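You operate a simulated robot arm through the tools that you are given. There is no shell and no other tool. Be economical: measure what you need, move in short steps, check, and stop when the job is done.

The job below is to be done with a simulated robot arm. You get a single attempt, and the scene is never put back.

## Task
Dip the blue strip in the tall beaker and the yellow strip in the low one, then clip each up.
Fine: the blue strip at TOP, the yellow strip at BASE.

It is judged by the outcome, as a careful person would: the job done as asked, and still so three seconds after it is handed in. It fails if anything else is knocked over, pushed out of place, dropped, spilled or broken.

## Robot
A 6-joint arm with a two-finger parallel gripper, fixed in place. Base frame: the origin is at the foot of the arm, x ahead of it, y to its left, z up; the work surface is at about z = 953. Units: mm, rad, N and s.
With the tool pointing down near the work surface it reaches from about 360 to 760 mm from the base axis. Its first joint turns from -1.152 to 1.152 rad. Payload 2.45 kg.
The TCP is the grasp point between the finger pads, 24 mm short of the fingertips. In the tool frame z runs along the fingers and y along their closing line. Largest opening 68 mm; finger width 17, thickness 10; the body of the gripper, 40 by 70 mm, starts 41 mm behind the TCP.
Orientation is that of the tool frame in the base frame, as [roll, pitch, yaw] about the fixed x, y, z axes, in that order (R = Rz(yaw) Ry(pitch) Rx(roll)). With the fingers straight down and closing along the base's y, the tool's x points along the base's -x, its y along +y and its z along -z.

## Interface
- The arm moves only by the tool drive_tool. Its argument "motion" is a list of rows, each an object of numbers (a shift or turn left out is 0, a gripper value left out holds the last): "tx", "ty", "tz": the shift along the base's x, y, z in mm; "wx", "wy", "wz": the turn, a rotation vector about the base's x, y, z in rad; "gripper": the opening, from 0 (shut) to 1 (fully open). In form: [{"tx": .., "ty": .., "tz": .., "wx": .., "wy": .., "wz": .., "gripper": ..}, ...]. A call has 1 to 10 rows; each row shifts and turns the commanded pose from where the row before left it. A row lasts 0.2 s, in which the tool goes at most 50 mm and 0.15 rad; a call with a longer step from one row to the next is refused whole, and so is a gripper value outside its range. Where a pose cannot be reached the arm comes as near as it can. A force on the tool above 40 N (or 10 N above the force at the start of the call, whichever is more), or a blocked arm, ends the call early, and 0.2 s more pass. The fingers move at their own pace (about 108 mm/s each) and stop on an object; they squeeze with about 34 N. The grip force told is the motor's: it shows also when the fingers shut on nothing. Time passes only in rows, and 0.2 s behind the last, so rows that do not move let the fingers close. The reply holds the time, the measured pose of the TCP, the force on the tool along the base axes, the opening and the grip force, in the units named above and with some noise.
- Cameras (640 x 400 px; columns grow to the right, rows downward): "scene" is fixed at [174.5, 419.8, 1466.7]; the picture's right is [-0.68, -0.74, 0.00], its down [-0.39, 0.36, -0.85] and it looks along [0.62, -0.57, -0.53] (base axes); focal length 308 px, centre (320, 200). "wrist" rides on the gripper at [84, 11, -75] in the tool frame; the picture's right is [-0.13, 0.99, 0.00], its down [-0.60, -0.08, -0.79] and it looks along [-0.79, -0.10, 0.61] (tool axes); focal length 251 px, centre (320, 200). There is no depth. A picture from a camera that has moved, and an enlarged one, comes with that camera's place and axes in the base frame and with its lens.
- capture(camera): a new picture of that camera. It takes no simulated time.
- enlarge(camera, box): a new picture of the part [left, top, right, bottom] of that camera's present view, enlarged. It takes no simulated time.
- sign_off(): hands the job in; it is judged then, once.

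Work in short steps. Places have to be worked out from the pictures, the camera data and where the tool is seen: move nearer, look again, correct. Check each grasp and each placing, and mend what went wrong. You have 120 turns and 76 pictures in all, those below and enlarged ones among them. Open the gripper and draw the arm clear of the work before you hand the job in, unless the task says otherwise; then end with one line.

The tools are called after "Emit:" by a JSON object that holds its "op" and its "data". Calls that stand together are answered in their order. drive_tool: Moves the arm, as the interface text tells. Its arguments: {"type":"object","properties":{"motion":{"type":"array"}},"required":["motion"]} The other tools are called the same way: capture (camera) takes a picture; enlarge (camera, box) takes an enlarged picture of a part of a camera's view; sign_off () hands the job in.

At the start:

```text
t: 0.0
tool_pos: [459.4, -177.7, 1314.8]
tcp_rot: [3.14, 0.001, -3.14]
wrist_force: [0.2, -0.4, 0.0]
width: 67.9
finger_force: 0.1
```

scene: 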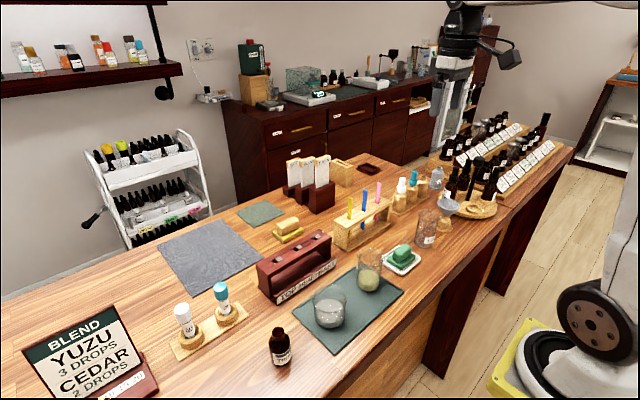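
wrist: 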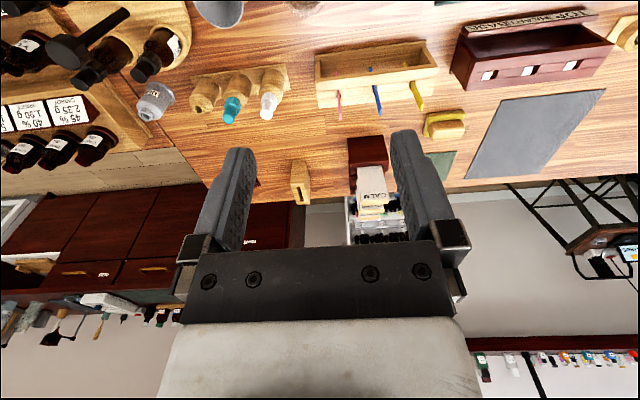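

I see a strip stand with yellow, blue and pink strips, two beakers on the green mat, and a dark red rack with labels. I'll look closer at each.

Emit:
{"op": "enlarge", "data": {"camera": "scene", "box": [240, 210, 400, 310]}}

Emit:
{"op": "enlarge", "data": {"camera": "scene", "box": [290, 170, 450, 270]}}

Emit:
{"op": "enlarge", "data": {"camera": "scene", "box": [280, 250, 440, 350]}}

Emit:
{"op": "enlarge", "data": {"camera": "wrist", "box": [300, 0, 620, 200]}}

```text
4.00 times, centred on (320, 260) of scene
camera zoom: at [174.5, 419.8, 1466.7], right [-0.68, -0.74, 0.0], down [-0.39, 0.36, -0.85], along [0.62, -0.57, -0.53], focal length 1230 px, centre (320, -40)
```

zoom: 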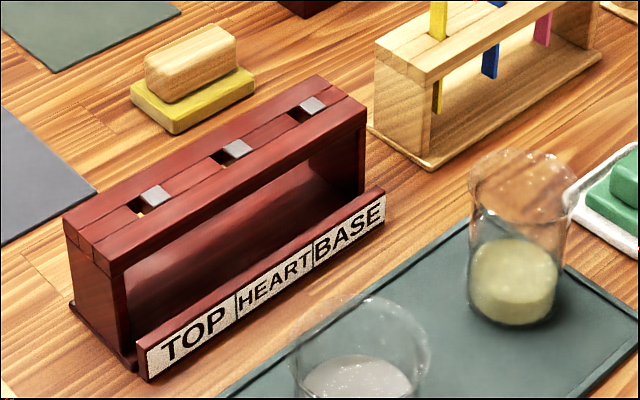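

```text
4.00 times, centred on (370, 220) of scene
camera zoom: at [174.5, 419.8, 1466.7], right [-0.68, -0.74, 0.0], down [-0.39, 0.36, -0.85], along [0.62, -0.57, -0.53], focal length 1230 px, centre (120, 120)
```

zoom: 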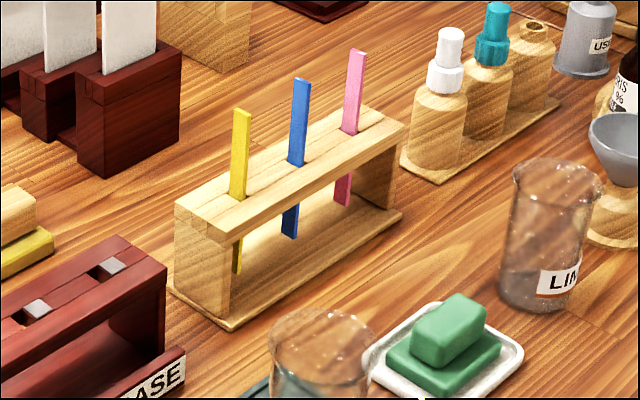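

```text
4.00 times, centred on (360, 300) of scene
camera zoom: at [174.5, 419.8, 1466.7], right [-0.68, -0.74, 0.0], down [-0.39, 0.36, -0.85], along [0.62, -0.57, -0.53], focal length 1230 px, centre (160, -200)
```

zoom: 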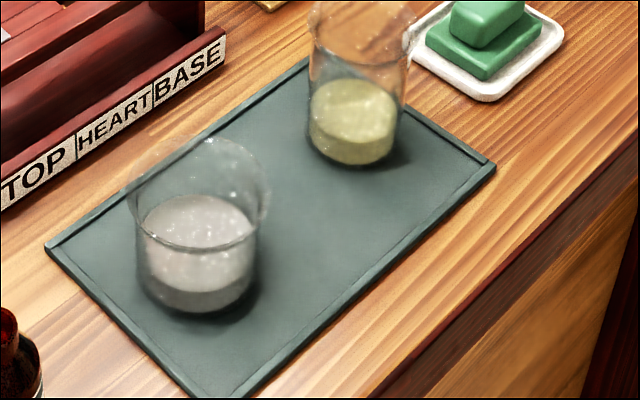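

```text
2.00 times, centred on (460, 100) of wrist
camera zoom: at [375.1, -165.9, 1390.2], right [0.13, 0.99, 0.0], down [0.6, -0.08, 0.79], along [0.79, -0.1, -0.61], focal length 503 px, centre (40, 400)
```

zoom: 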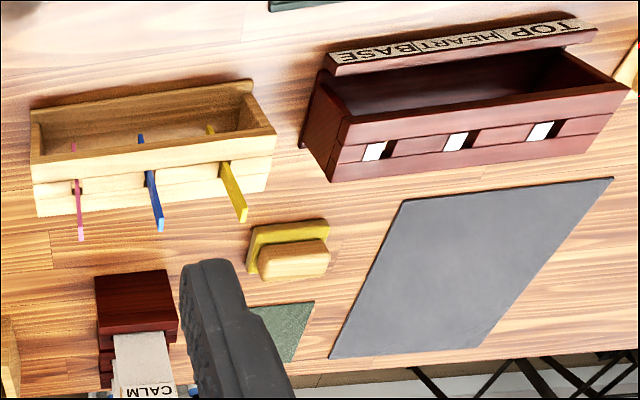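

Beakers are at about (441,36) for the tall one and (437,153) for the low one. The clip rack slots are near x≈572, y≈60..171, and the strips near (571,-97). I'll move the wrist camera over for a closer look at the clip rack.

Emit:
{"op": "drive_tool", "data": {"motion": [{"ty": 40, "tz": -15}, {"ty": 40, "tz": -15}, {"ty": 40, "tz": -15}, {"ty": 40, "tz": -15}, {"ty": 40, "tz": -15}, {"ty": 40, "tz": -15}, {"ty": 40, "tz": -15}]}}

Emit:
{"op": "capture", "data": {"camera": "wrist"}}

Emit:
{"op": "enlarge", "data": {"camera": "wrist", "box": [200, 0, 440, 150]}}

```text
t: 1.6
tool_pos: [461.2, 102.6, 1209.5]
tcp_rot: [3.142, 0.003, 3.139]
wrist_force: [0.5, 0.3, 0.0]
width: 67.8
finger_force: 0.1
```

```text
69 pictures are left
camera wrist: at [376.0, 114.7, 1285.0], right [0.13, 0.99, 0.0], down [0.6, -0.08, 0.79], along [0.79, -0.1, -0.61], focal length 251 px, centre (320, 200)
```

wrist: 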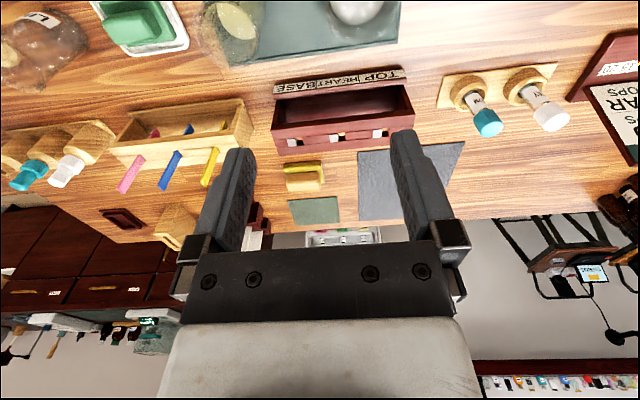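

```text
2.67 times, centred on (320, 75) of wrist
camera zoom: at [376.0, 114.7, 1285.0], right [0.13, 0.99, 0.0], down [0.6, -0.08, 0.79], along [0.79, -0.1, -0.61], focal length 670 px, centre (320, 533)
```

zoom: 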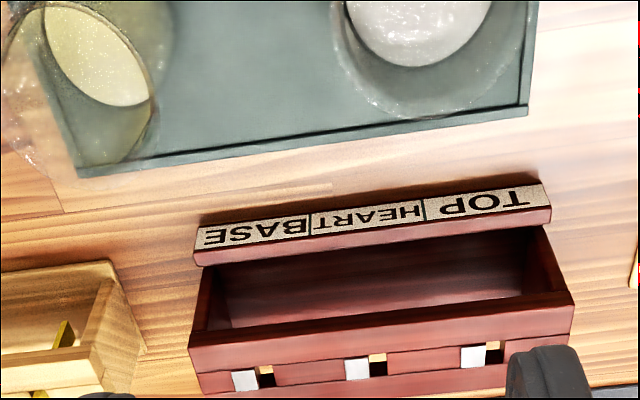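

The slots have a silver jaw on the −y side and a gap on the +y side. I'll go closer over the rack.

Emit:
{"op": "drive_tool", "data": {"motion": [{"tx": 30, "tz": -15}, {"tx": 30, "tz": -15}, {"tx": 25, "tz": -20}]}}

Emit:
{"op": "capture", "data": {"camera": "wrist"}}

Emit:
{"op": "enlarge", "data": {"camera": "wrist", "box": [240, 50, 400, 150]}}

```text
t: 2.4
tool_pos: [544.8, 103.4, 1159.0]
tcp_rot: [3.141, 0.001, 3.141]
wrist_force: [-0.3, -0.1, -0.2]
width: 67.8
finger_force: 0.0
```

```text
67 pictures are left
camera wrist: at [460.6, 114.2, 1234.9], right [0.13, 0.99, 0.0], down [0.6, -0.08, 0.79], along [0.79, -0.1, -0.61], focal length 251 px, centre (320, 200)
```

wrist: 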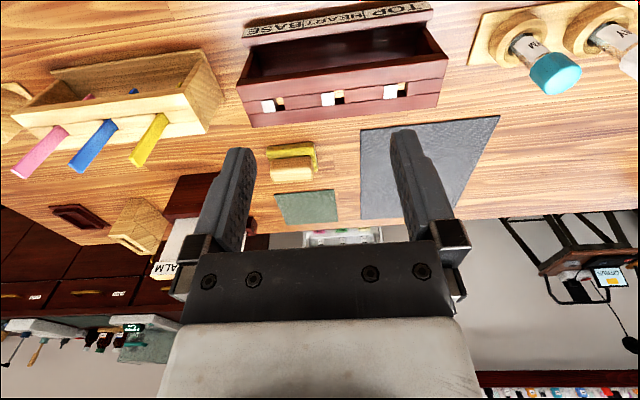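

```text
4.00 times, centred on (320, 100) of wrist
camera zoom: at [460.6, 114.2, 1234.9], right [0.13, 0.99, 0.0], down [0.6, -0.08, 0.79], along [0.79, -0.1, -0.61], focal length 1006 px, centre (320, 600)
```

zoom: 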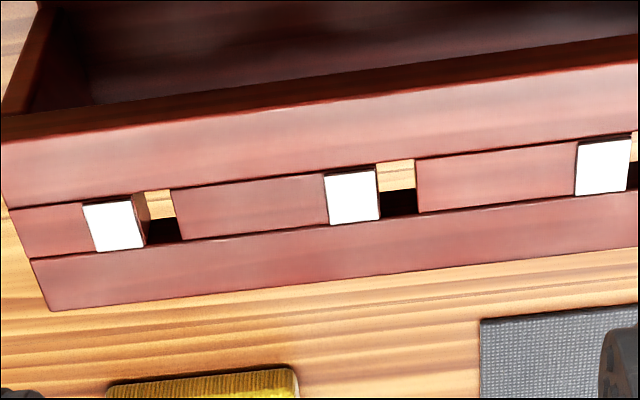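

Each clip has a gap of about 7–10 mm beside the silver jaw. Next I'll look at the strips up close.

Emit:
{"op": "drive_tool", "data": {"motion": [{"ty": -48, "tz": 8}, {"ty": -48, "tz": 8}, {"ty": -48, "tz": 8}, {"ty": -48}]}}

Emit:
{"op": "capture", "data": {"camera": "wrist"}}

Emit:
{"op": "enlarge", "data": {"camera": "wrist", "box": [240, 40, 400, 140]}}

```text
t: 3.4
tool_pos: [545.0, -89.4, 1183.7]
tcp_rot: [-3.141, 0.0, -3.141]
wrist_force: [-0.1, -0.2, 0.0]
width: 68.0
finger_force: 0.0
```

```text
65 pictures are left
camera wrist: at [461.2, -77.6, 1259.7], right [0.13, 0.99, 0.0], down [0.6, -0.08, 0.79], along [0.79, -0.1, -0.61], focal length 251 px, centre (320, 200)
```

wrist: 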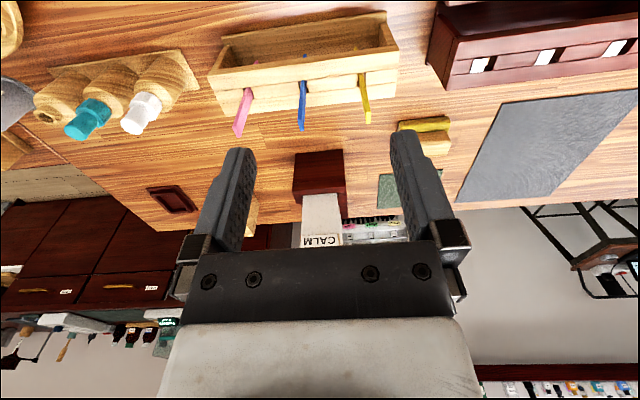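

```text
4.00 times, centred on (320, 90) of wrist
camera zoom: at [461.2, -77.6, 1259.7], right [0.13, 0.99, 0.0], down [0.6, -0.08, 0.79], along [0.79, -0.1, -0.61], focal length 1006 px, centre (320, 640)
```

zoom: 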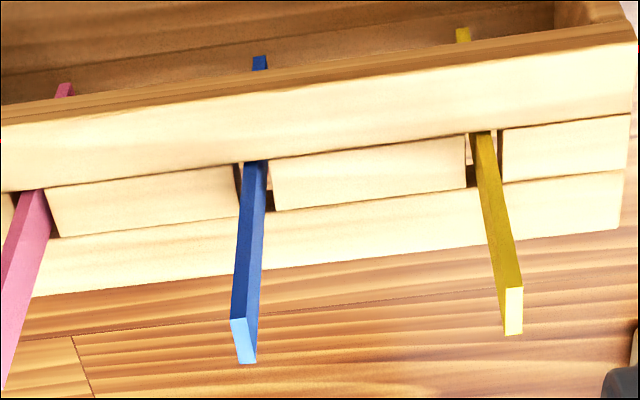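

Blue strip is at about (580,−109), with its top near 1090 and rack top 1022. Yellow is at (580,−55), both thin along y, and both rest on the stand's base. The clip gaps are at about (589, 173 / 115 / 59). I'll approach above blue with a partly open gripper.

Emit:
{"op": "drive_tool", "data": {"motion": [{"tx": 18, "ty": -10, "tz": -20, "gripper": 0.6}, {"tx": 17, "ty": -10, "tz": -20}, {"tz": -10}]}}

Emit:
{"op": "capture", "data": {"camera": "wrist"}}

Emit:
{"op": "enlarge", "data": {"camera": "scene", "box": [290, 120, 450, 220]}}

```text
t: 4.2
tool_pos: [581.4, -109.9, 1133.2]
tcp_rot: [3.141, 0.001, -3.14]
wrist_force: [0.4, -0.2, -0.5]
width: 40.5
finger_force: 0.0
```

```text
63 pictures are left
camera wrist: at [495.9, -97.9, 1208.6], right [0.13, 0.99, 0.0], down [0.6, -0.08, 0.79], along [0.79, -0.1, -0.61], focal length 251 px, centre (320, 200)
```

wrist: 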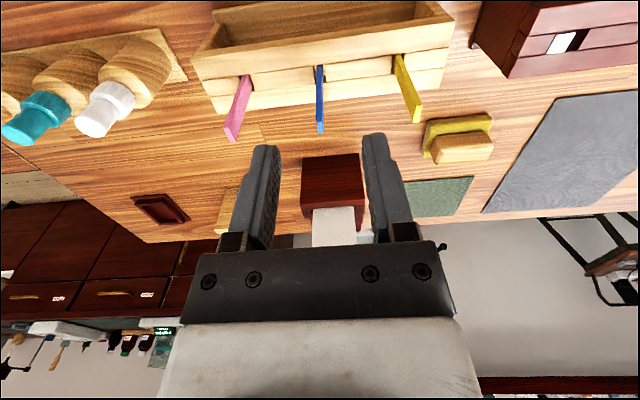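

```text
4.00 times, centred on (370, 170) of scene
camera zoom: at [174.5, 419.8, 1466.7], right [-0.68, -0.74, 0.0], down [-0.39, 0.36, -0.85], along [0.62, -0.57, -0.53], focal length 1230 px, centre (120, 320)
```

zoom: 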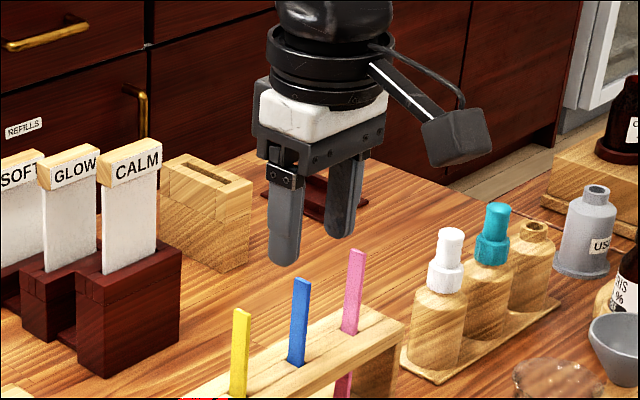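

The blue strip's top computes to (582,−109), directly under the TCP. I'll descend to z≈1070.

Emit:
{"op": "drive_tool", "data": {"motion": [{"tz": -22}, {"tz": -22}, {"tz": -19}]}}

Emit:
{"op": "capture", "data": {"camera": "wrist"}}

Emit:
{"op": "enlarge", "data": {"camera": "scene", "box": [310, 150, 430, 225]}}

```text
t: 5.0
tool_pos: [579.4, -109.1, 1070.7]
tcp_rot: [-3.141, -0.001, -3.141]
wrist_force: [-0.4, -0.6, -0.4]
width: 40.6
finger_force: 0.0
```

```text
61 pictures are left
camera wrist: at [494.9, -97.3, 1145.8], right [0.13, 0.99, 0.0], down [0.6, -0.08, 0.79], along [0.79, -0.1, -0.61], focal length 251 px, centre (320, 200)
```

wrist: 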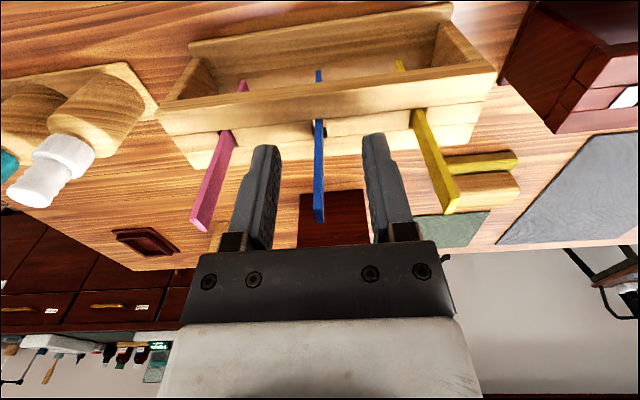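

```text
5.33 times, centred on (370, 188) of scene
camera zoom: at [174.5, 419.8, 1466.7], right [-0.68, -0.74, 0.0], down [-0.39, 0.36, -0.85], along [0.62, -0.57, -0.53], focal length 1641 px, centre (53, 267)
```

zoom: 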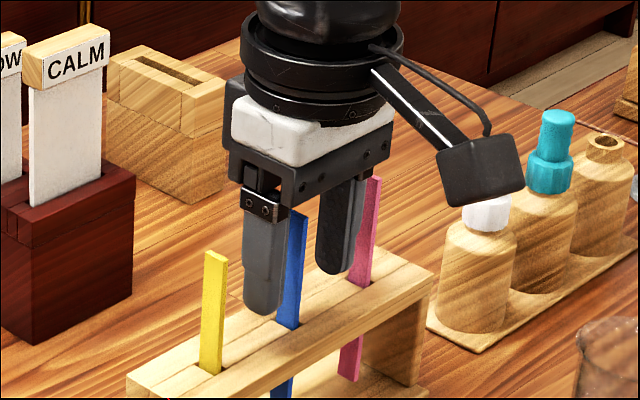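

The strip is centred between the fingers, its top about 20 mm above the TCP. I'll close on it.

Emit:
{"op": "drive_tool", "data": {"motion": [{"gripper": 0.3}, {"gripper": 0.0}, {}, {}]}}

```text
t: 6.0
tool_pos: [579.8, -109.5, 1070.8]
tcp_rot: [-3.141, -0.002, -3.141]
wrist_force: [-1.0, 0.2, -0.4]
width: 2.7
finger_force: 11.9
```

Gripped, width 2.7 mm. I'll lift straight up.

Emit:
{"op": "drive_tool", "data": {"motion": [{}, {"tz": 15}, {"tz": 20}, {"tz": 25}, {"tz": 25}, {"tz": 25}, {"tz": 20}]}}

Emit:
{"op": "capture", "data": {"camera": "wrist"}}

Emit:
{"op": "enlarge", "data": {"camera": "scene", "box": [290, 100, 450, 200]}}

```text
t: 7.6
tool_pos: [580.1, -109.6, 1201.2]
tcp_rot: [3.141, 0.001, -3.141]
wrist_force: [-0.9, -0.2, -0.8]
width: 2.8
finger_force: 11.7
```

```text
59 pictures are left
camera wrist: at [494.6, -97.5, 1276.6], right [0.13, 0.99, 0.0], down [0.6, -0.08, 0.79], along [0.79, -0.1, -0.61], focal length 251 px, centre (320, 200)
```

wrist: 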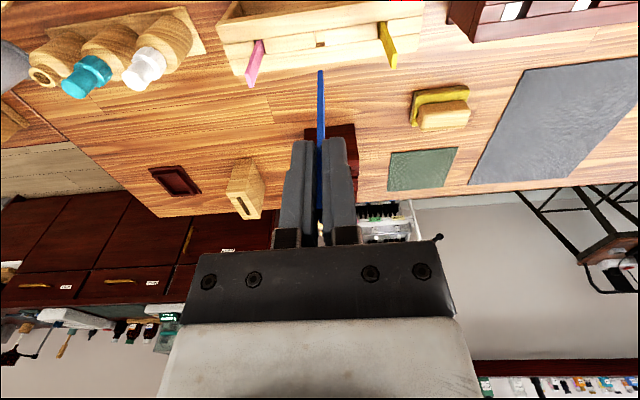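

```text
4.00 times, centred on (370, 150) of scene
camera zoom: at [174.5, 419.8, 1466.7], right [-0.68, -0.74, 0.0], down [-0.39, 0.36, -0.85], along [0.62, -0.57, -0.53], focal length 1230 px, centre (120, 400)
```

zoom: 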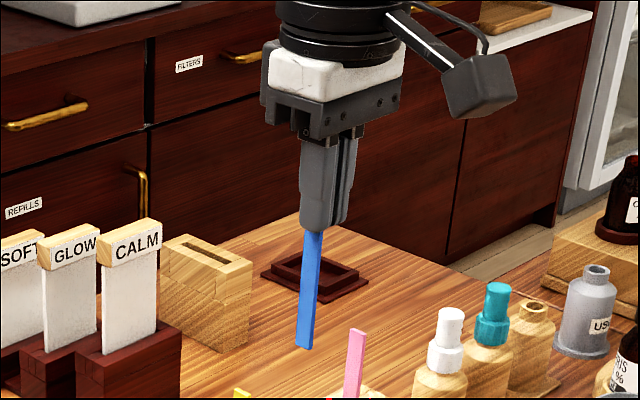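

Strip held, bottom about 107 mm below the TCP. I'll carry it over the tall beaker, toward (441,36).

Emit:
{"op": "drive_tool", "data": {"motion": [{"tx": -28, "ty": 24, "tz": 10}, {"tx": -28, "ty": 24}, {"tx": -28, "ty": 24}, {"tx": -28, "ty": 24}, {"tx": -27, "ty": 25}, {"ty": 25}]}}

Emit:
{"op": "capture", "data": {"camera": "wrist"}}

Emit:
{"op": "capture", "data": {"camera": "scene"}}

```text
t: 9.0
tool_pos: [441.5, 37.5, 1210.8]
tcp_rot: [-3.141, 0.0, -3.14]
wrist_force: [0.3, -0.4, 0.2]
width: 2.6
finger_force: 12.0
```

```text
57 pictures are left
camera wrist: at [355.6, 48.9, 1286.6], right [0.13, 0.99, 0.0], down [0.6, -0.08, 0.79], along [0.79, -0.1, -0.61], focal length 251 px, centre (320, 200)
```

wrist: 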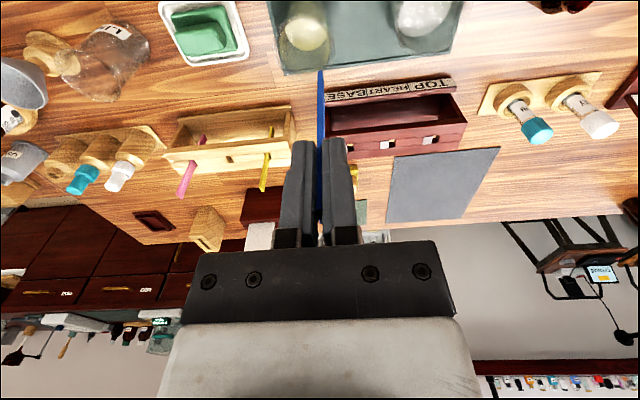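

```text
56 pictures are left
```

scene: 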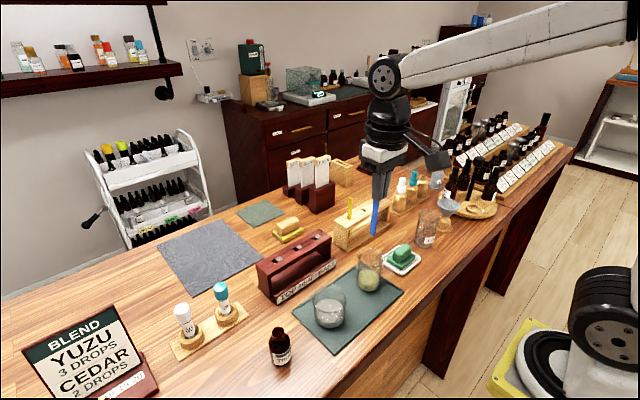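

I'll enlarge the wrist view to pin the tall beaker's centre.

Emit:
{"op": "enlarge", "data": {"camera": "wrist", "box": [240, 0, 480, 100]}}

Emit:
{"op": "enlarge", "data": {"camera": "scene", "box": [300, 190, 460, 310]}}

```text
2.67 times, centred on (360, 50) of wrist
camera zoom: at [355.6, 48.9, 1286.6], right [0.13, 0.99, 0.0], down [0.6, -0.08, 0.79], along [0.79, -0.1, -0.61], focal length 670 px, centre (213, 600)
```

zoom: 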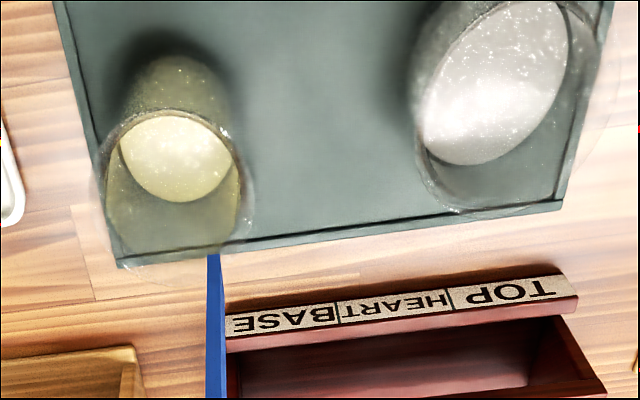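

```text
3.33 times, centred on (380, 250) of scene
camera zoom: at [174.5, 419.8, 1466.7], right [-0.68, -0.74, 0.0], down [-0.39, 0.36, -0.85], along [0.62, -0.57, -0.53], focal length 1025 px, centre (120, 33)
```

zoom: 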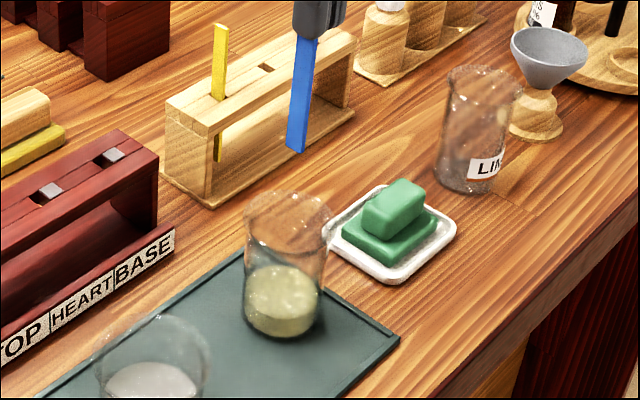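

Working both views again (allowing for the ellipse shapes), the tall beaker is at about (455,22), rim ≈1036, liquid surface ≈977 and base ≈956. The low beaker is at about (450,144). I'll shift over the tall one and drop until the strip is just above the rim.

Emit:
{"op": "drive_tool", "data": {"motion": [{"tx": 13.5, "ty": -15.5, "tz": -10}, {"tz": -20}, {"tz": -20}]}}

Emit:
{"op": "enlarge", "data": {"camera": "scene", "box": [320, 210, 420, 300]}}

Emit:
{"op": "enlarge", "data": {"camera": "wrist", "box": [240, 0, 480, 100]}}

```text
t: 9.8
tool_pos: [454.9, 21.0, 1159.5]
tcp_rot: [3.141, 0.0, -3.141]
wrist_force: [-0.2, 0.3, -0.8]
width: 2.8
finger_force: 12.2
```

```text
4.44 times, centred on (370, 255) of scene
camera zoom: at [174.5, 419.8, 1466.7], right [-0.68, -0.74, 0.0], down [-0.39, 0.36, -0.85], along [0.62, -0.57, -0.53], focal length 1367 px, centre (98, -44)
```

zoom: 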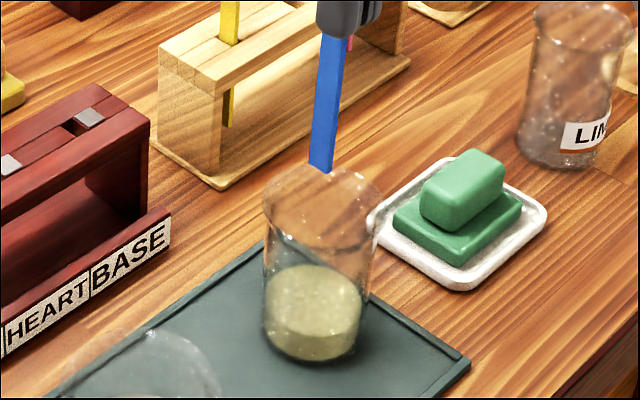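

```text
2.67 times, centred on (360, 50) of wrist
camera zoom: at [369.3, 32.7, 1236.1], right [0.13, 0.99, 0.0], down [0.6, -0.08, 0.79], along [0.79, -0.1, -0.61], focal length 670 px, centre (213, 600)
```

zoom: 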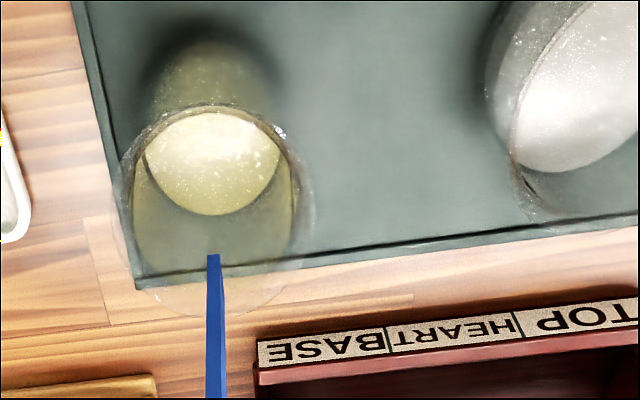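

The strip is centred over the beaker in both views. I'll lower it into the liquid, to a bottom of about 966.

Emit:
{"op": "drive_tool", "data": {"motion": [{"tz": -22}, {"tz": -22}, {"tz": -22}, {"tz": -12}, {}]}}

Emit:
{"op": "enlarge", "data": {"camera": "scene", "box": [320, 210, 420, 300]}}

Emit:
{"op": "enlarge", "data": {"camera": "wrist", "box": [200, 0, 440, 150]}}

```text
t: 11.0
tool_pos: [453.5, 20.7, 1083.1]
tcp_rot: [-3.141, 0.0, -3.14]
wrist_force: [0.7, 1.9, -0.1]
width: 2.5
finger_force: 12.3
```

```text
4.44 times, centred on (370, 255) of scene
camera zoom: at [174.5, 419.8, 1466.7], right [-0.68, -0.74, 0.0], down [-0.39, 0.36, -0.85], along [0.62, -0.57, -0.53], focal length 1367 px, centre (98, -44)
```

zoom: 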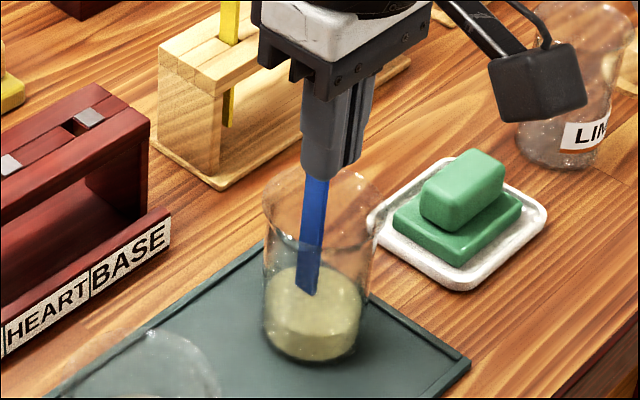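

```text
2.67 times, centred on (320, 75) of wrist
camera zoom: at [369.8, 32.4, 1158.1], right [0.13, 0.99, 0.0], down [0.6, -0.08, 0.79], along [0.79, -0.1, -0.61], focal length 670 px, centre (320, 533)
```

zoom: 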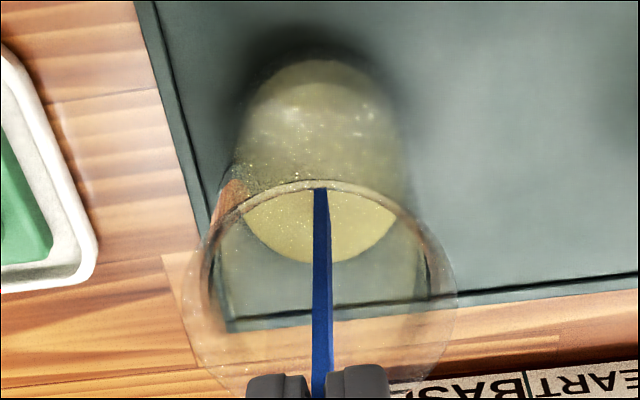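

The strip tip is right at about the liquid surface. I'll lower another 11 mm and check.

Emit:
{"op": "drive_tool", "data": {"motion": [{"tz": -6}, {"tz": -5}, {}]}}

Emit:
{"op": "enlarge", "data": {"camera": "scene", "box": [340, 240, 400, 300]}}

Emit:
{"op": "enlarge", "data": {"camera": "wrist", "box": [260, 0, 380, 100]}}

```text
t: 11.8
tool_pos: [454.5, 20.6, 1071.6]
tcp_rot: [3.14, 0.0, 3.142]
wrist_force: [0.2, 0.3, -0.1]
width: 2.8
finger_force: 12.8
```

```text
6.67 times, centred on (370, 270) of scene
camera zoom: at [174.5, 419.8, 1466.7], right [-0.68, -0.74, 0.0], down [-0.39, 0.36, -0.85], along [0.62, -0.57, -0.53], focal length 2051 px, centre (-13, -267)
```

zoom: 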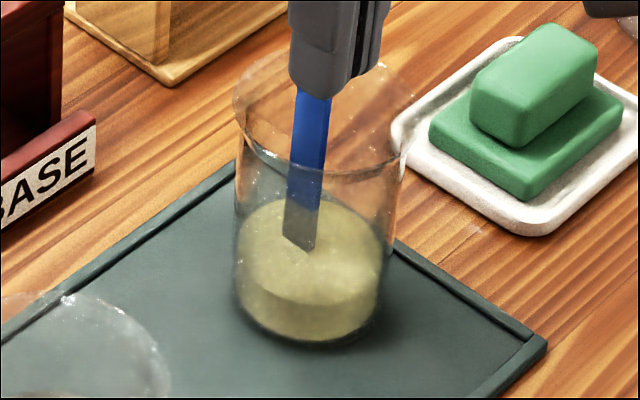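

```text
4.00 times, centred on (320, 50) of wrist
camera zoom: at [369.7, 32.4, 1147.5], right [0.13, 0.99, 0.0], down [0.6, -0.08, 0.79], along [0.79, -0.1, -0.61], focal length 1006 px, centre (320, 800)
```

zoom: 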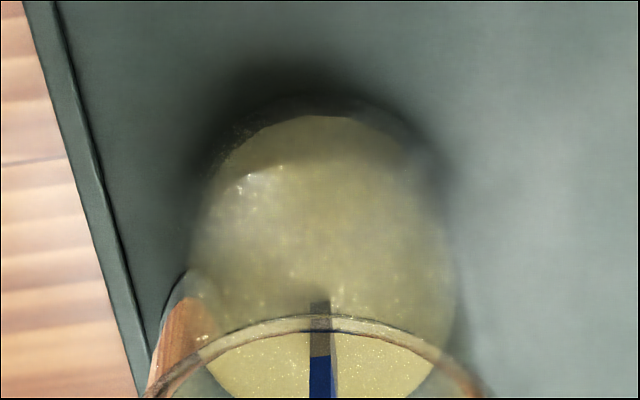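

The tip is clearly submerged (greyed by the liquid). I'll hold briefly and lift straight out, pausing to let it drain.

Emit:
{"op": "drive_tool", "data": {"motion": [{}, {}, {"tz": 8}, {"tz": 10}, {"tz": 10}, {}, {"tz": 20}, {"tz": 25}, {"tz": 25}, {"tz": 25}]}}

Emit:
{"op": "drive_tool", "data": {"motion": [{"tx": 20, "ty": 25}, {"tx": 25, "ty": 30}, {"tx": 25, "ty": 30}, {"tx": 25, "ty": 30}, {"tx": 20, "ty": 20}, {"tx": 14, "ty": 14}]}}

Emit:
{"op": "capture", "data": {"camera": "wrist"}}

Emit:
{"op": "enlarge", "data": {"camera": "scene", "box": [230, 180, 390, 280]}}

```text
t: 14.0
tool_pos: [454.3, 22.1, 1194.9]
tcp_rot: [3.14, 0.001, -3.141]
wrist_force: [-0.2, -0.1, 0.0]
width: 2.4
finger_force: 12.0
```

```text
t: 15.4
tool_pos: [583.2, 170.7, 1194.3]
tcp_rot: [-3.141, -0.001, 3.141]
wrist_force: [-0.2, 0.0, 0.2]
width: 2.8
finger_force: 12.4
```

```text
47 pictures are left
camera wrist: at [498.5, 180.7, 1269.8], right [0.13, 0.99, 0.0], down [0.6, -0.08, 0.79], along [0.79, -0.1, -0.61], focal length 251 px, centre (320, 200)
```

wrist: 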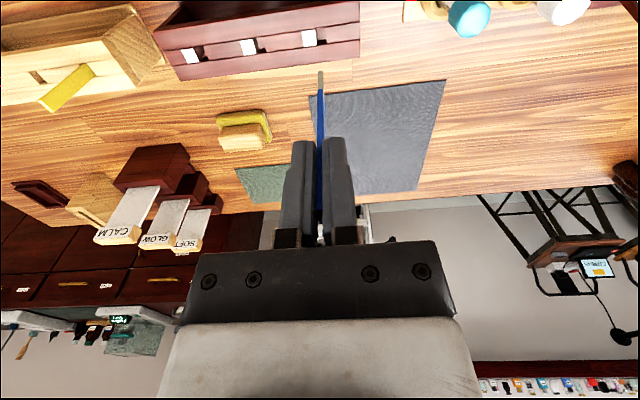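

```text
4.00 times, centred on (310, 230) of scene
camera zoom: at [174.5, 419.8, 1466.7], right [-0.68, -0.74, 0.0], down [-0.39, 0.36, -0.85], along [0.62, -0.57, -0.53], focal length 1230 px, centre (360, 80)
```

zoom: 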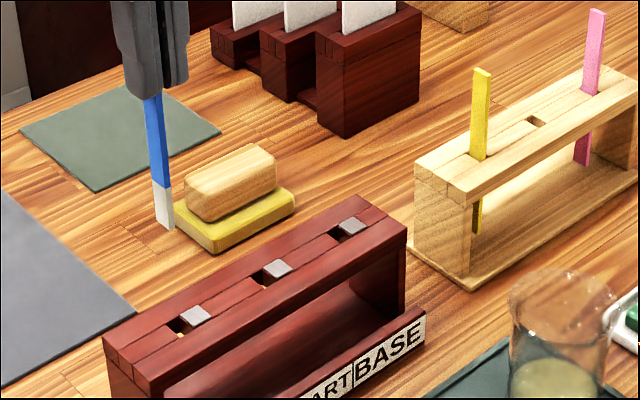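

Blue's tip has turned white, so the dip registered. Now I'll locate the TOP gap from here.

Emit:
{"op": "enlarge", "data": {"camera": "wrist", "box": [260, 0, 380, 75]}}

Emit:
{"op": "enlarge", "data": {"camera": "scene", "box": [250, 230, 330, 280]}}

```text
5.33 times, centred on (320, 38) of wrist
camera zoom: at [498.5, 180.7, 1269.8], right [0.13, 0.99, 0.0], down [0.6, -0.08, 0.79], along [0.79, -0.1, -0.61], focal length 1341 px, centre (320, 1067)
```

zoom: 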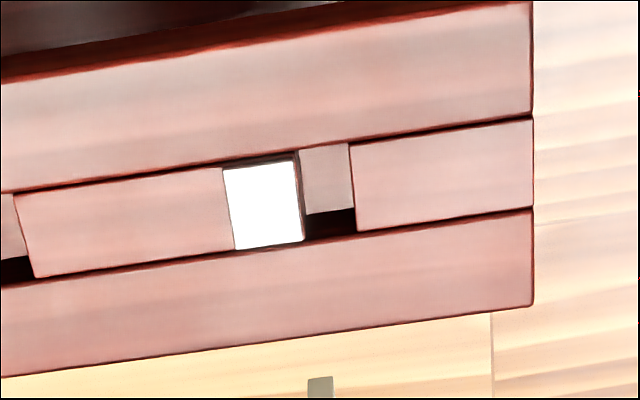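

```text
8.00 times, centred on (290, 255) of scene
camera zoom: at [174.5, 419.8, 1466.7], right [-0.68, -0.74, 0.0], down [-0.39, 0.36, -0.85], along [0.62, -0.57, -0.53], focal length 2461 px, centre (560, -240)
```

zoom: 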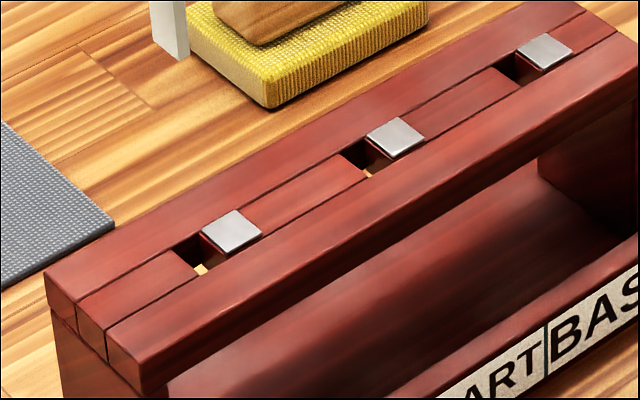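

The gap centre is near (587.5,170.3), about 13 mm by 8.7 mm, against a strip of about 11 mm by 3.5 mm. I'll lower until the tip is just above the rack top, then compare directly.

Emit:
{"op": "drive_tool", "data": {"motion": [{"tx": 2, "tz": -20}, {"tz": -20}, {"tz": -18}, {}]}}

Emit:
{"op": "enlarge", "data": {"camera": "wrist", "box": [260, 25, 380, 100]}}

Emit:
{"op": "enlarge", "data": {"camera": "scene", "box": [250, 230, 330, 280]}}

```text
t: 16.4
tool_pos: [585.8, 170.3, 1135.6]
tcp_rot: [-3.141, 0.0, -3.14]
wrist_force: [-1.1, 0.4, 0.5]
width: 2.8
finger_force: 12.4
```

```text
5.33 times, centred on (320, 62) of wrist
camera zoom: at [500.7, 181.6, 1211.5], right [0.13, 0.99, 0.0], down [0.6, -0.08, 0.79], along [0.79, -0.1, -0.61], focal length 1341 px, centre (320, 933)
```

zoom: 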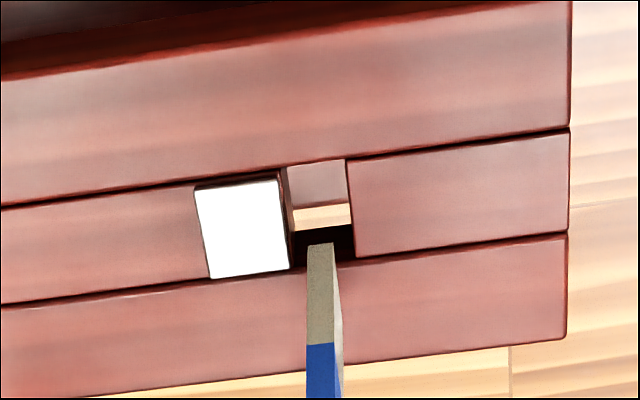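

```text
8.00 times, centred on (290, 255) of scene
camera zoom: at [174.5, 419.8, 1466.7], right [-0.68, -0.74, 0.0], down [-0.39, 0.36, -0.85], along [0.62, -0.57, -0.53], focal length 2461 px, centre (560, -240)
```

zoom: 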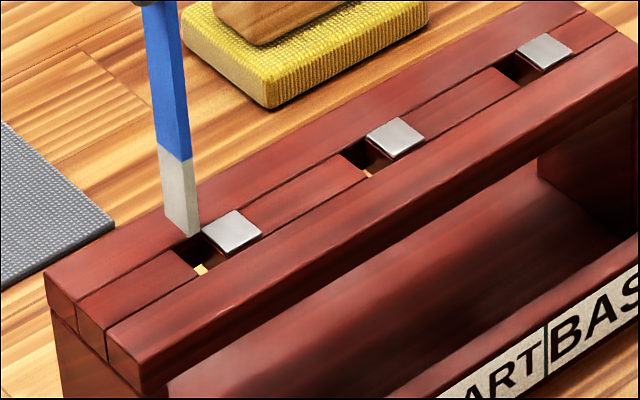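

Comparing both views, the strip's near edge sits over the gap's centre line, so it needs about −5 mm in x; y is already aligned. I'll shift, lower 3 mm and recheck.

Emit:
{"op": "drive_tool", "data": {"motion": [{"tx": -5, "ty": -0.3}, {"tz": -3}, {}]}}

Emit:
{"op": "enlarge", "data": {"camera": "wrist", "box": [280, 40, 360, 90]}}

Emit:
{"op": "enlarge", "data": {"camera": "scene", "box": [250, 235, 298, 265]}}

```text
t: 17.2
tool_pos: [580.6, 170.3, 1133.5]
tcp_rot: [3.141, 0.0, -3.141]
wrist_force: [-0.3, 0.0, -0.7]
width: 2.4
finger_force: 12.0
```

```text
8.00 times, centred on (320, 65) of wrist
camera zoom: at [495.3, 181.1, 1208.8], right [0.13, 0.99, 0.0], down [0.6, -0.08, 0.79], along [0.79, -0.1, -0.61], focal length 2012 px, centre (320, 1280)
```

zoom: 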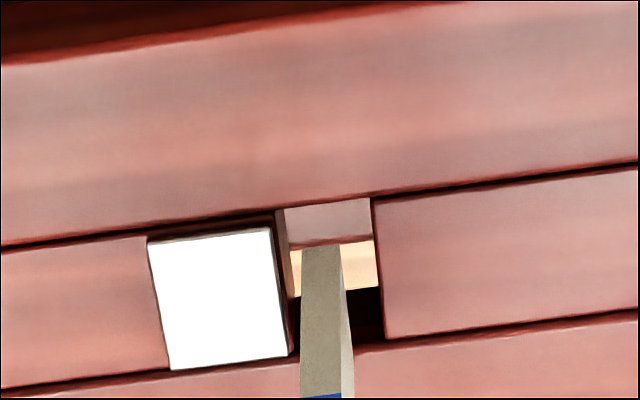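

```text
13.33 times, centred on (274, 250) of scene
camera zoom: at [174.5, 419.8, 1466.7], right [-0.68, -0.74, 0.0], down [-0.39, 0.36, -0.85], along [0.62, -0.57, -0.53], focal length 4102 px, centre (933, -467)
```

zoom: 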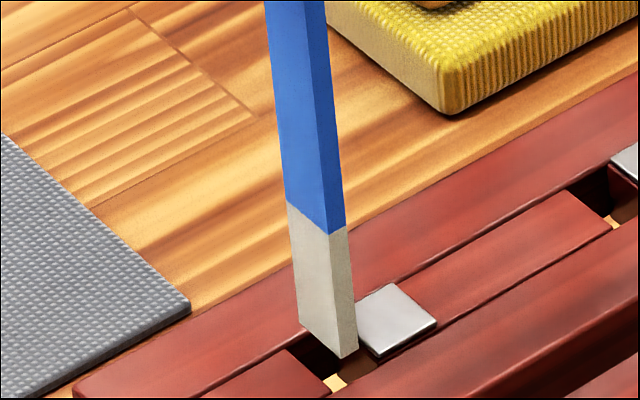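

Both views show the strip over the gap within about 1 mm. I'll lower slowly and watch the forces.

Emit:
{"op": "drive_tool", "data": {"motion": [{"ty": -0.4, "tz": -3}, {"tz": -3}, {"tz": -3}, {"tz": -3}]}}

Emit:
{"op": "enlarge", "data": {"camera": "wrist", "box": [280, 40, 360, 90]}}

Emit:
{"op": "enlarge", "data": {"camera": "scene", "box": [250, 235, 298, 265]}}

```text
t: 18.2
tool_pos: [580.5, 169.8, 1121.5]
tcp_rot: [3.141, -0.001, -3.141]
wrist_force: [-0.5, -0.1, 0.2]
width: 2.3
finger_force: 12.2
```

```text
8.00 times, centred on (320, 65) of wrist
camera zoom: at [495.5, 180.9, 1197.2], right [0.13, 0.99, 0.0], down [0.6, -0.08, 0.79], along [0.79, -0.1, -0.61], focal length 2012 px, centre (320, 1280)
```

zoom: 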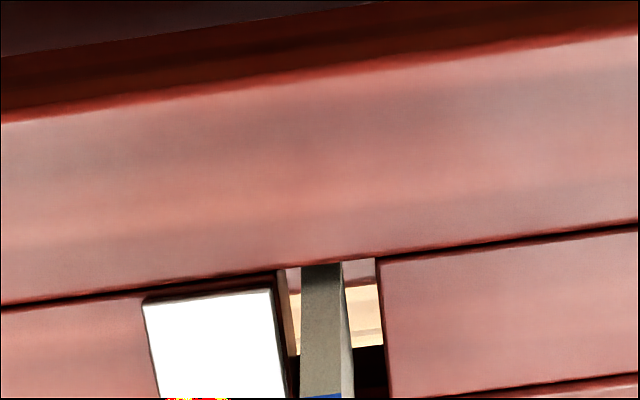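

```text
13.33 times, centred on (274, 250) of scene
camera zoom: at [174.5, 419.8, 1466.7], right [-0.68, -0.74, 0.0], down [-0.39, 0.36, -0.85], along [0.62, -0.57, -0.53], focal length 4102 px, centre (933, -467)
```

zoom: 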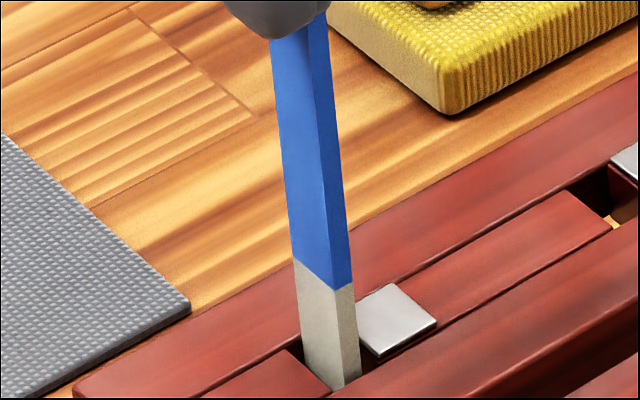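

The tip has entered the slot with no force. I'll nudge +0.7 mm in x and continue down.

Emit:
{"op": "drive_tool", "data": {"motion": [{"tx": 0.7, "tz": -5}, {"tz": -10}, {"tz": -10}, {"tz": -10}, {"tz": -8}]}}

Emit:
{"op": "enlarge", "data": {"camera": "scene", "box": [240, 215, 336, 305]}}

Emit:
{"op": "capture", "data": {"camera": "wrist"}}

```text
t: 19.4
tool_pos: [580.1, 169.7, 1079.0]
tcp_rot: [3.141, 0.001, 3.14]
wrist_force: [0.3, -0.2, -0.7]
width: 2.3
finger_force: 11.8
```

```text
4.44 times, centred on (288, 260) of scene
camera zoom: at [174.5, 419.8, 1466.7], right [-0.68, -0.74, 0.0], down [-0.39, 0.36, -0.85], along [0.62, -0.57, -0.53], focal length 1367 px, centre (462, -67)
```

zoom: 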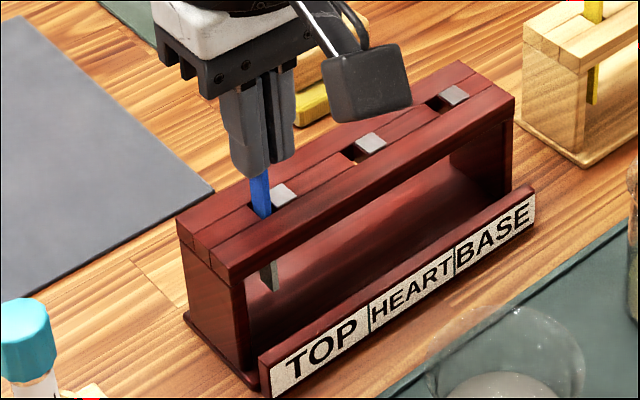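

```text
36 pictures are left
camera wrist: at [495.7, 180.8, 1153.9], right [0.13, 0.99, 0.0], down [0.6, -0.08, 0.79], along [0.79, -0.1, -0.61], focal length 251 px, centre (320, 200)
```

wrist: 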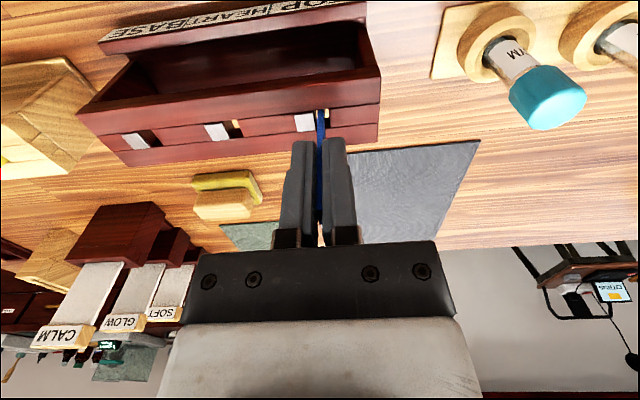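

The strip passes through the clip with its white tip visible below. I'll lower in small steps until it touches the rack's base.

Emit:
{"op": "drive_tool", "data": {"motion": [{"tz": -3}, {"tz": -2.5}, {}]}}

Emit:
{"op": "enlarge", "data": {"camera": "scene", "box": [255, 240, 319, 300]}}

```text
t: 20.2
tool_pos: [580.2, 169.1, 1073.3]
tcp_rot: [-3.141, -0.001, 3.142]
wrist_force: [-0.2, -0.9, 0.2]
width: 2.7
finger_force: 11.7
```

```text
6.67 times, centred on (287, 270) of scene
camera zoom: at [174.5, 419.8, 1466.7], right [-0.68, -0.74, 0.0], down [-0.39, 0.36, -0.85], along [0.62, -0.57, -0.53], focal length 2051 px, centre (540, -267)
```

zoom: 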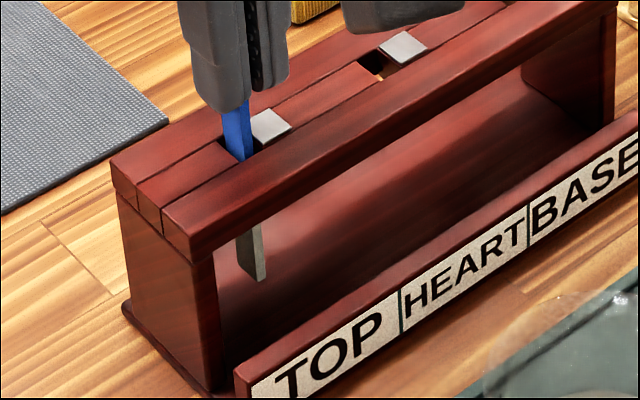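

No contact yet, so I'll keep stepping down slowly.

Emit:
{"op": "drive_tool", "data": {"motion": [{"tz": -1.5}, {"tz": -1.5}, {}]}}

```text
t: 21.0
tool_pos: [580.2, 169.7, 1070.1]
tcp_rot: [-3.139, 0.001, 3.14]
wrist_force: [0.4, 0.3, 0.5]
width: 2.7
finger_force: 12.0
```

Emit:
{"op": "drive_tool", "data": {"motion": [{"tz": -1.5}, {"tz": -1.5}, {}]}}

Emit:
{"op": "enlarge", "data": {"camera": "scene", "box": [255, 240, 319, 300]}}

```text
t: 21.8
tool_pos: [581.7, 170.0, 1068.1]
tcp_rot: [-3.141, 0.004, -3.141]
wrist_force: [-4.4, 1.9, 12.1]
width: 2.8
finger_force: 12.2
```

```text
6.67 times, centred on (287, 270) of scene
camera zoom: at [174.1, 419.9, 1466.7], right [-0.68, -0.74, 0.0], down [-0.39, 0.36, -0.85], along [0.62, -0.57, -0.53], focal length 2051 px, centre (540, -267)
```

zoom: 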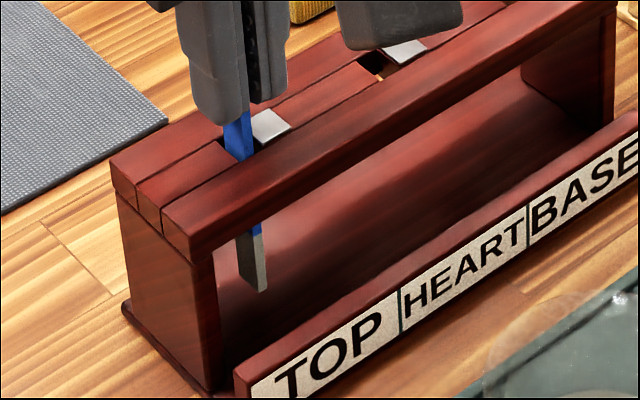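

Contact with the rack base (12 N up). I'll back off 1 mm, then open.

Emit:
{"op": "drive_tool", "data": {"motion": [{"tz": 1.3}, {}, {"gripper": 0.15}, {"gripper": 0.45}, {}]}}

Emit:
{"op": "enlarge", "data": {"camera": "scene", "box": [240, 215, 336, 305]}}

Emit:
{"op": "capture", "data": {"camera": "wrist"}}

```text
t: 23.0
tool_pos: [580.2, 169.7, 1068.6]
tcp_rot: [-3.142, 0.0, -3.141]
wrist_force: [-0.4, -0.2, 0.5]
width: 30.4
finger_force: 0.0
```

```text
4.44 times, centred on (288, 260) of scene
camera zoom: at [174.5, 419.8, 1466.7], right [-0.68, -0.74, 0.0], down [-0.39, 0.36, -0.85], along [0.62, -0.57, -0.53], focal length 1367 px, centre (462, -67)
```

zoom: 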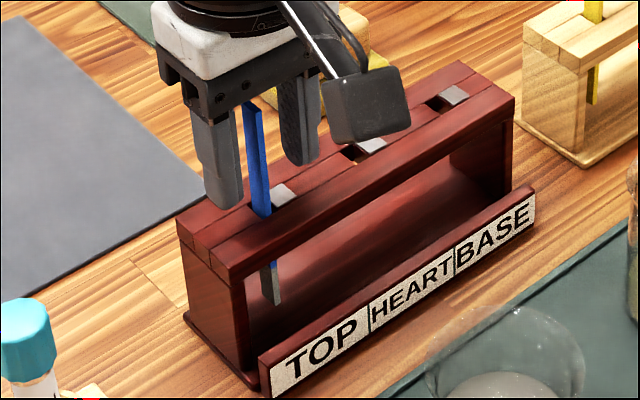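

```text
32 pictures are left
camera wrist: at [496.1, 181.2, 1143.8], right [0.13, 0.99, 0.0], down [0.6, -0.08, 0.79], along [0.79, -0.1, -0.61], focal length 251 px, centre (320, 200)
```

wrist: 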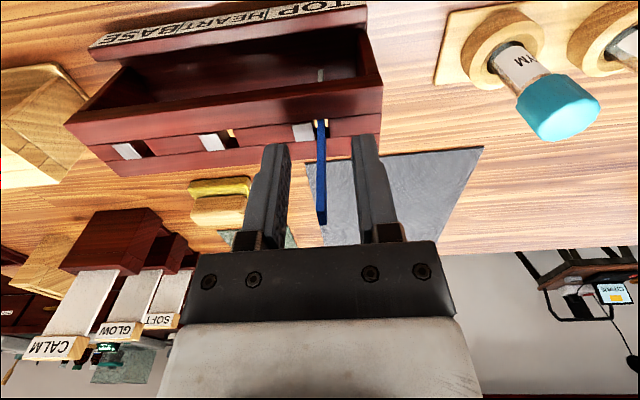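

Blue stands in the TOP clip. I'll rise clear and go above the yellow strip.

Emit:
{"op": "drive_tool", "data": {"motion": [{"tz": 15}, {"tz": 20}, {"tz": 25}, {"tz": 20}, {"ty": -45}, {"ty": -45}, {"ty": -45}, {"ty": -45}, {"ty": -45}]}}

Emit:
{"op": "capture", "data": {"camera": "wrist"}}

Emit:
{"op": "capture", "data": {"camera": "scene"}}

```text
t: 25.0
tool_pos: [580.4, -54.5, 1148.8]
tcp_rot: [-3.141, 0.0, 3.141]
wrist_force: [0.0, 0.2, -0.3]
width: 30.5
finger_force: 0.1
```

```text
31 pictures are left
camera wrist: at [496.1, -43.5, 1223.9], right [0.13, 0.99, 0.0], down [0.6, -0.08, 0.79], along [0.79, -0.1, -0.61], focal length 251 px, centre (320, 200)
```

wrist: 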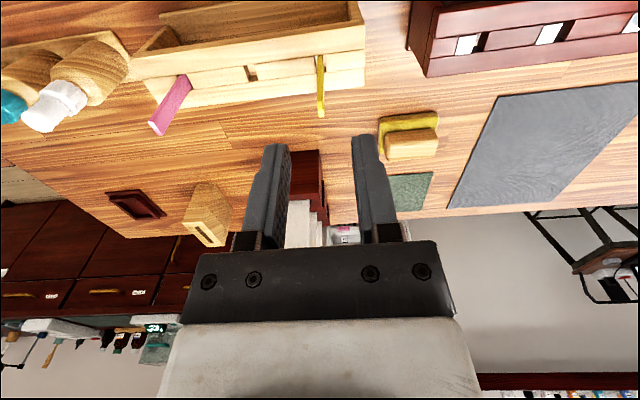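

```text
30 pictures are left
```

scene: 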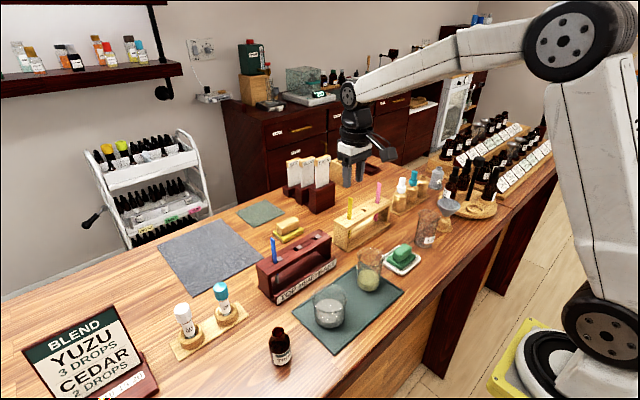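

Yellow is at column 320, aligned below the TCP. I'll descend to 1071, then close.

Emit:
{"op": "drive_tool", "data": {"motion": [{"tz": -20}, {"tz": -20}, {"tz": -20}, {"tz": -18}, {}]}}

Emit:
{"op": "capture", "data": {"camera": "wrist"}}

```text
t: 26.2
tool_pos: [580.7, -55.4, 1070.2]
tcp_rot: [3.14, -0.001, -3.141]
wrist_force: [0.3, 0.6, 0.1]
width: 30.7
finger_force: 0.0
```

```text
29 pictures are left
camera wrist: at [496.5, -43.2, 1145.8], right [0.13, 0.99, 0.0], down [0.6, -0.08, 0.79], along [0.79, -0.1, -0.61], focal length 251 px, centre (320, 200)
```

wrist: 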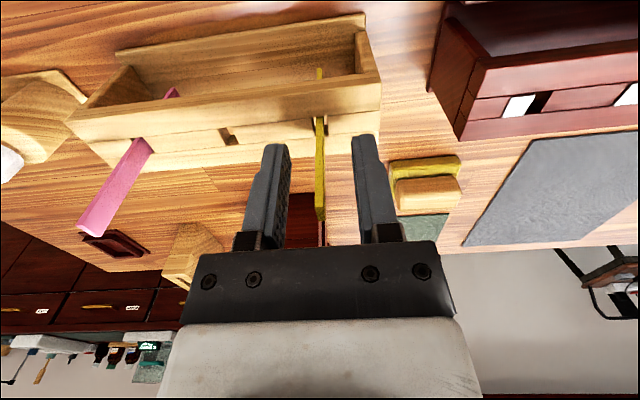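

The strip is centred between the fingers. I'll grip and lift.

Emit:
{"op": "drive_tool", "data": {"motion": [{"gripper": 0.2}, {"gripper": 0.0}, {}, {"tz": 15}, {"tz": 20}, {"tz": 25}, {"tz": 25}, {"tz": 25}, {"tz": 25}, {}]}}

Emit:
{"op": "enlarge", "data": {"camera": "scene", "box": [290, 100, 450, 260]}}

```text
t: 28.4
tool_pos: [581.3, -56.0, 1206.9]
tcp_rot: [3.142, -0.001, 3.141]
wrist_force: [-0.1, -0.5, -0.1]
width: 2.6
finger_force: 12.2
```

```text
2.50 times, centred on (370, 180) of scene
camera zoom: at [174.5, 419.8, 1466.7], right [-0.68, -0.74, 0.0], down [-0.39, 0.36, -0.85], along [0.62, -0.57, -0.53], focal length 769 px, centre (195, 250)
```

zoom: 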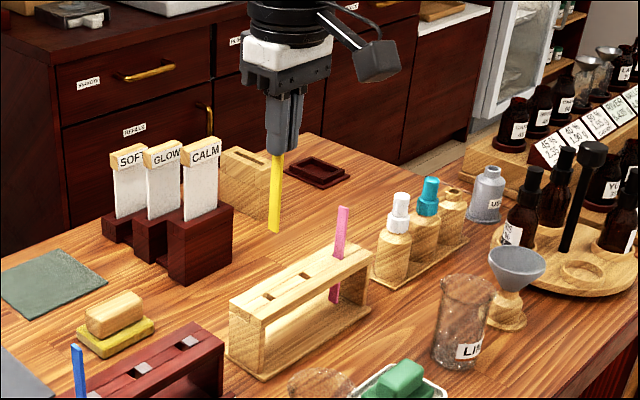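

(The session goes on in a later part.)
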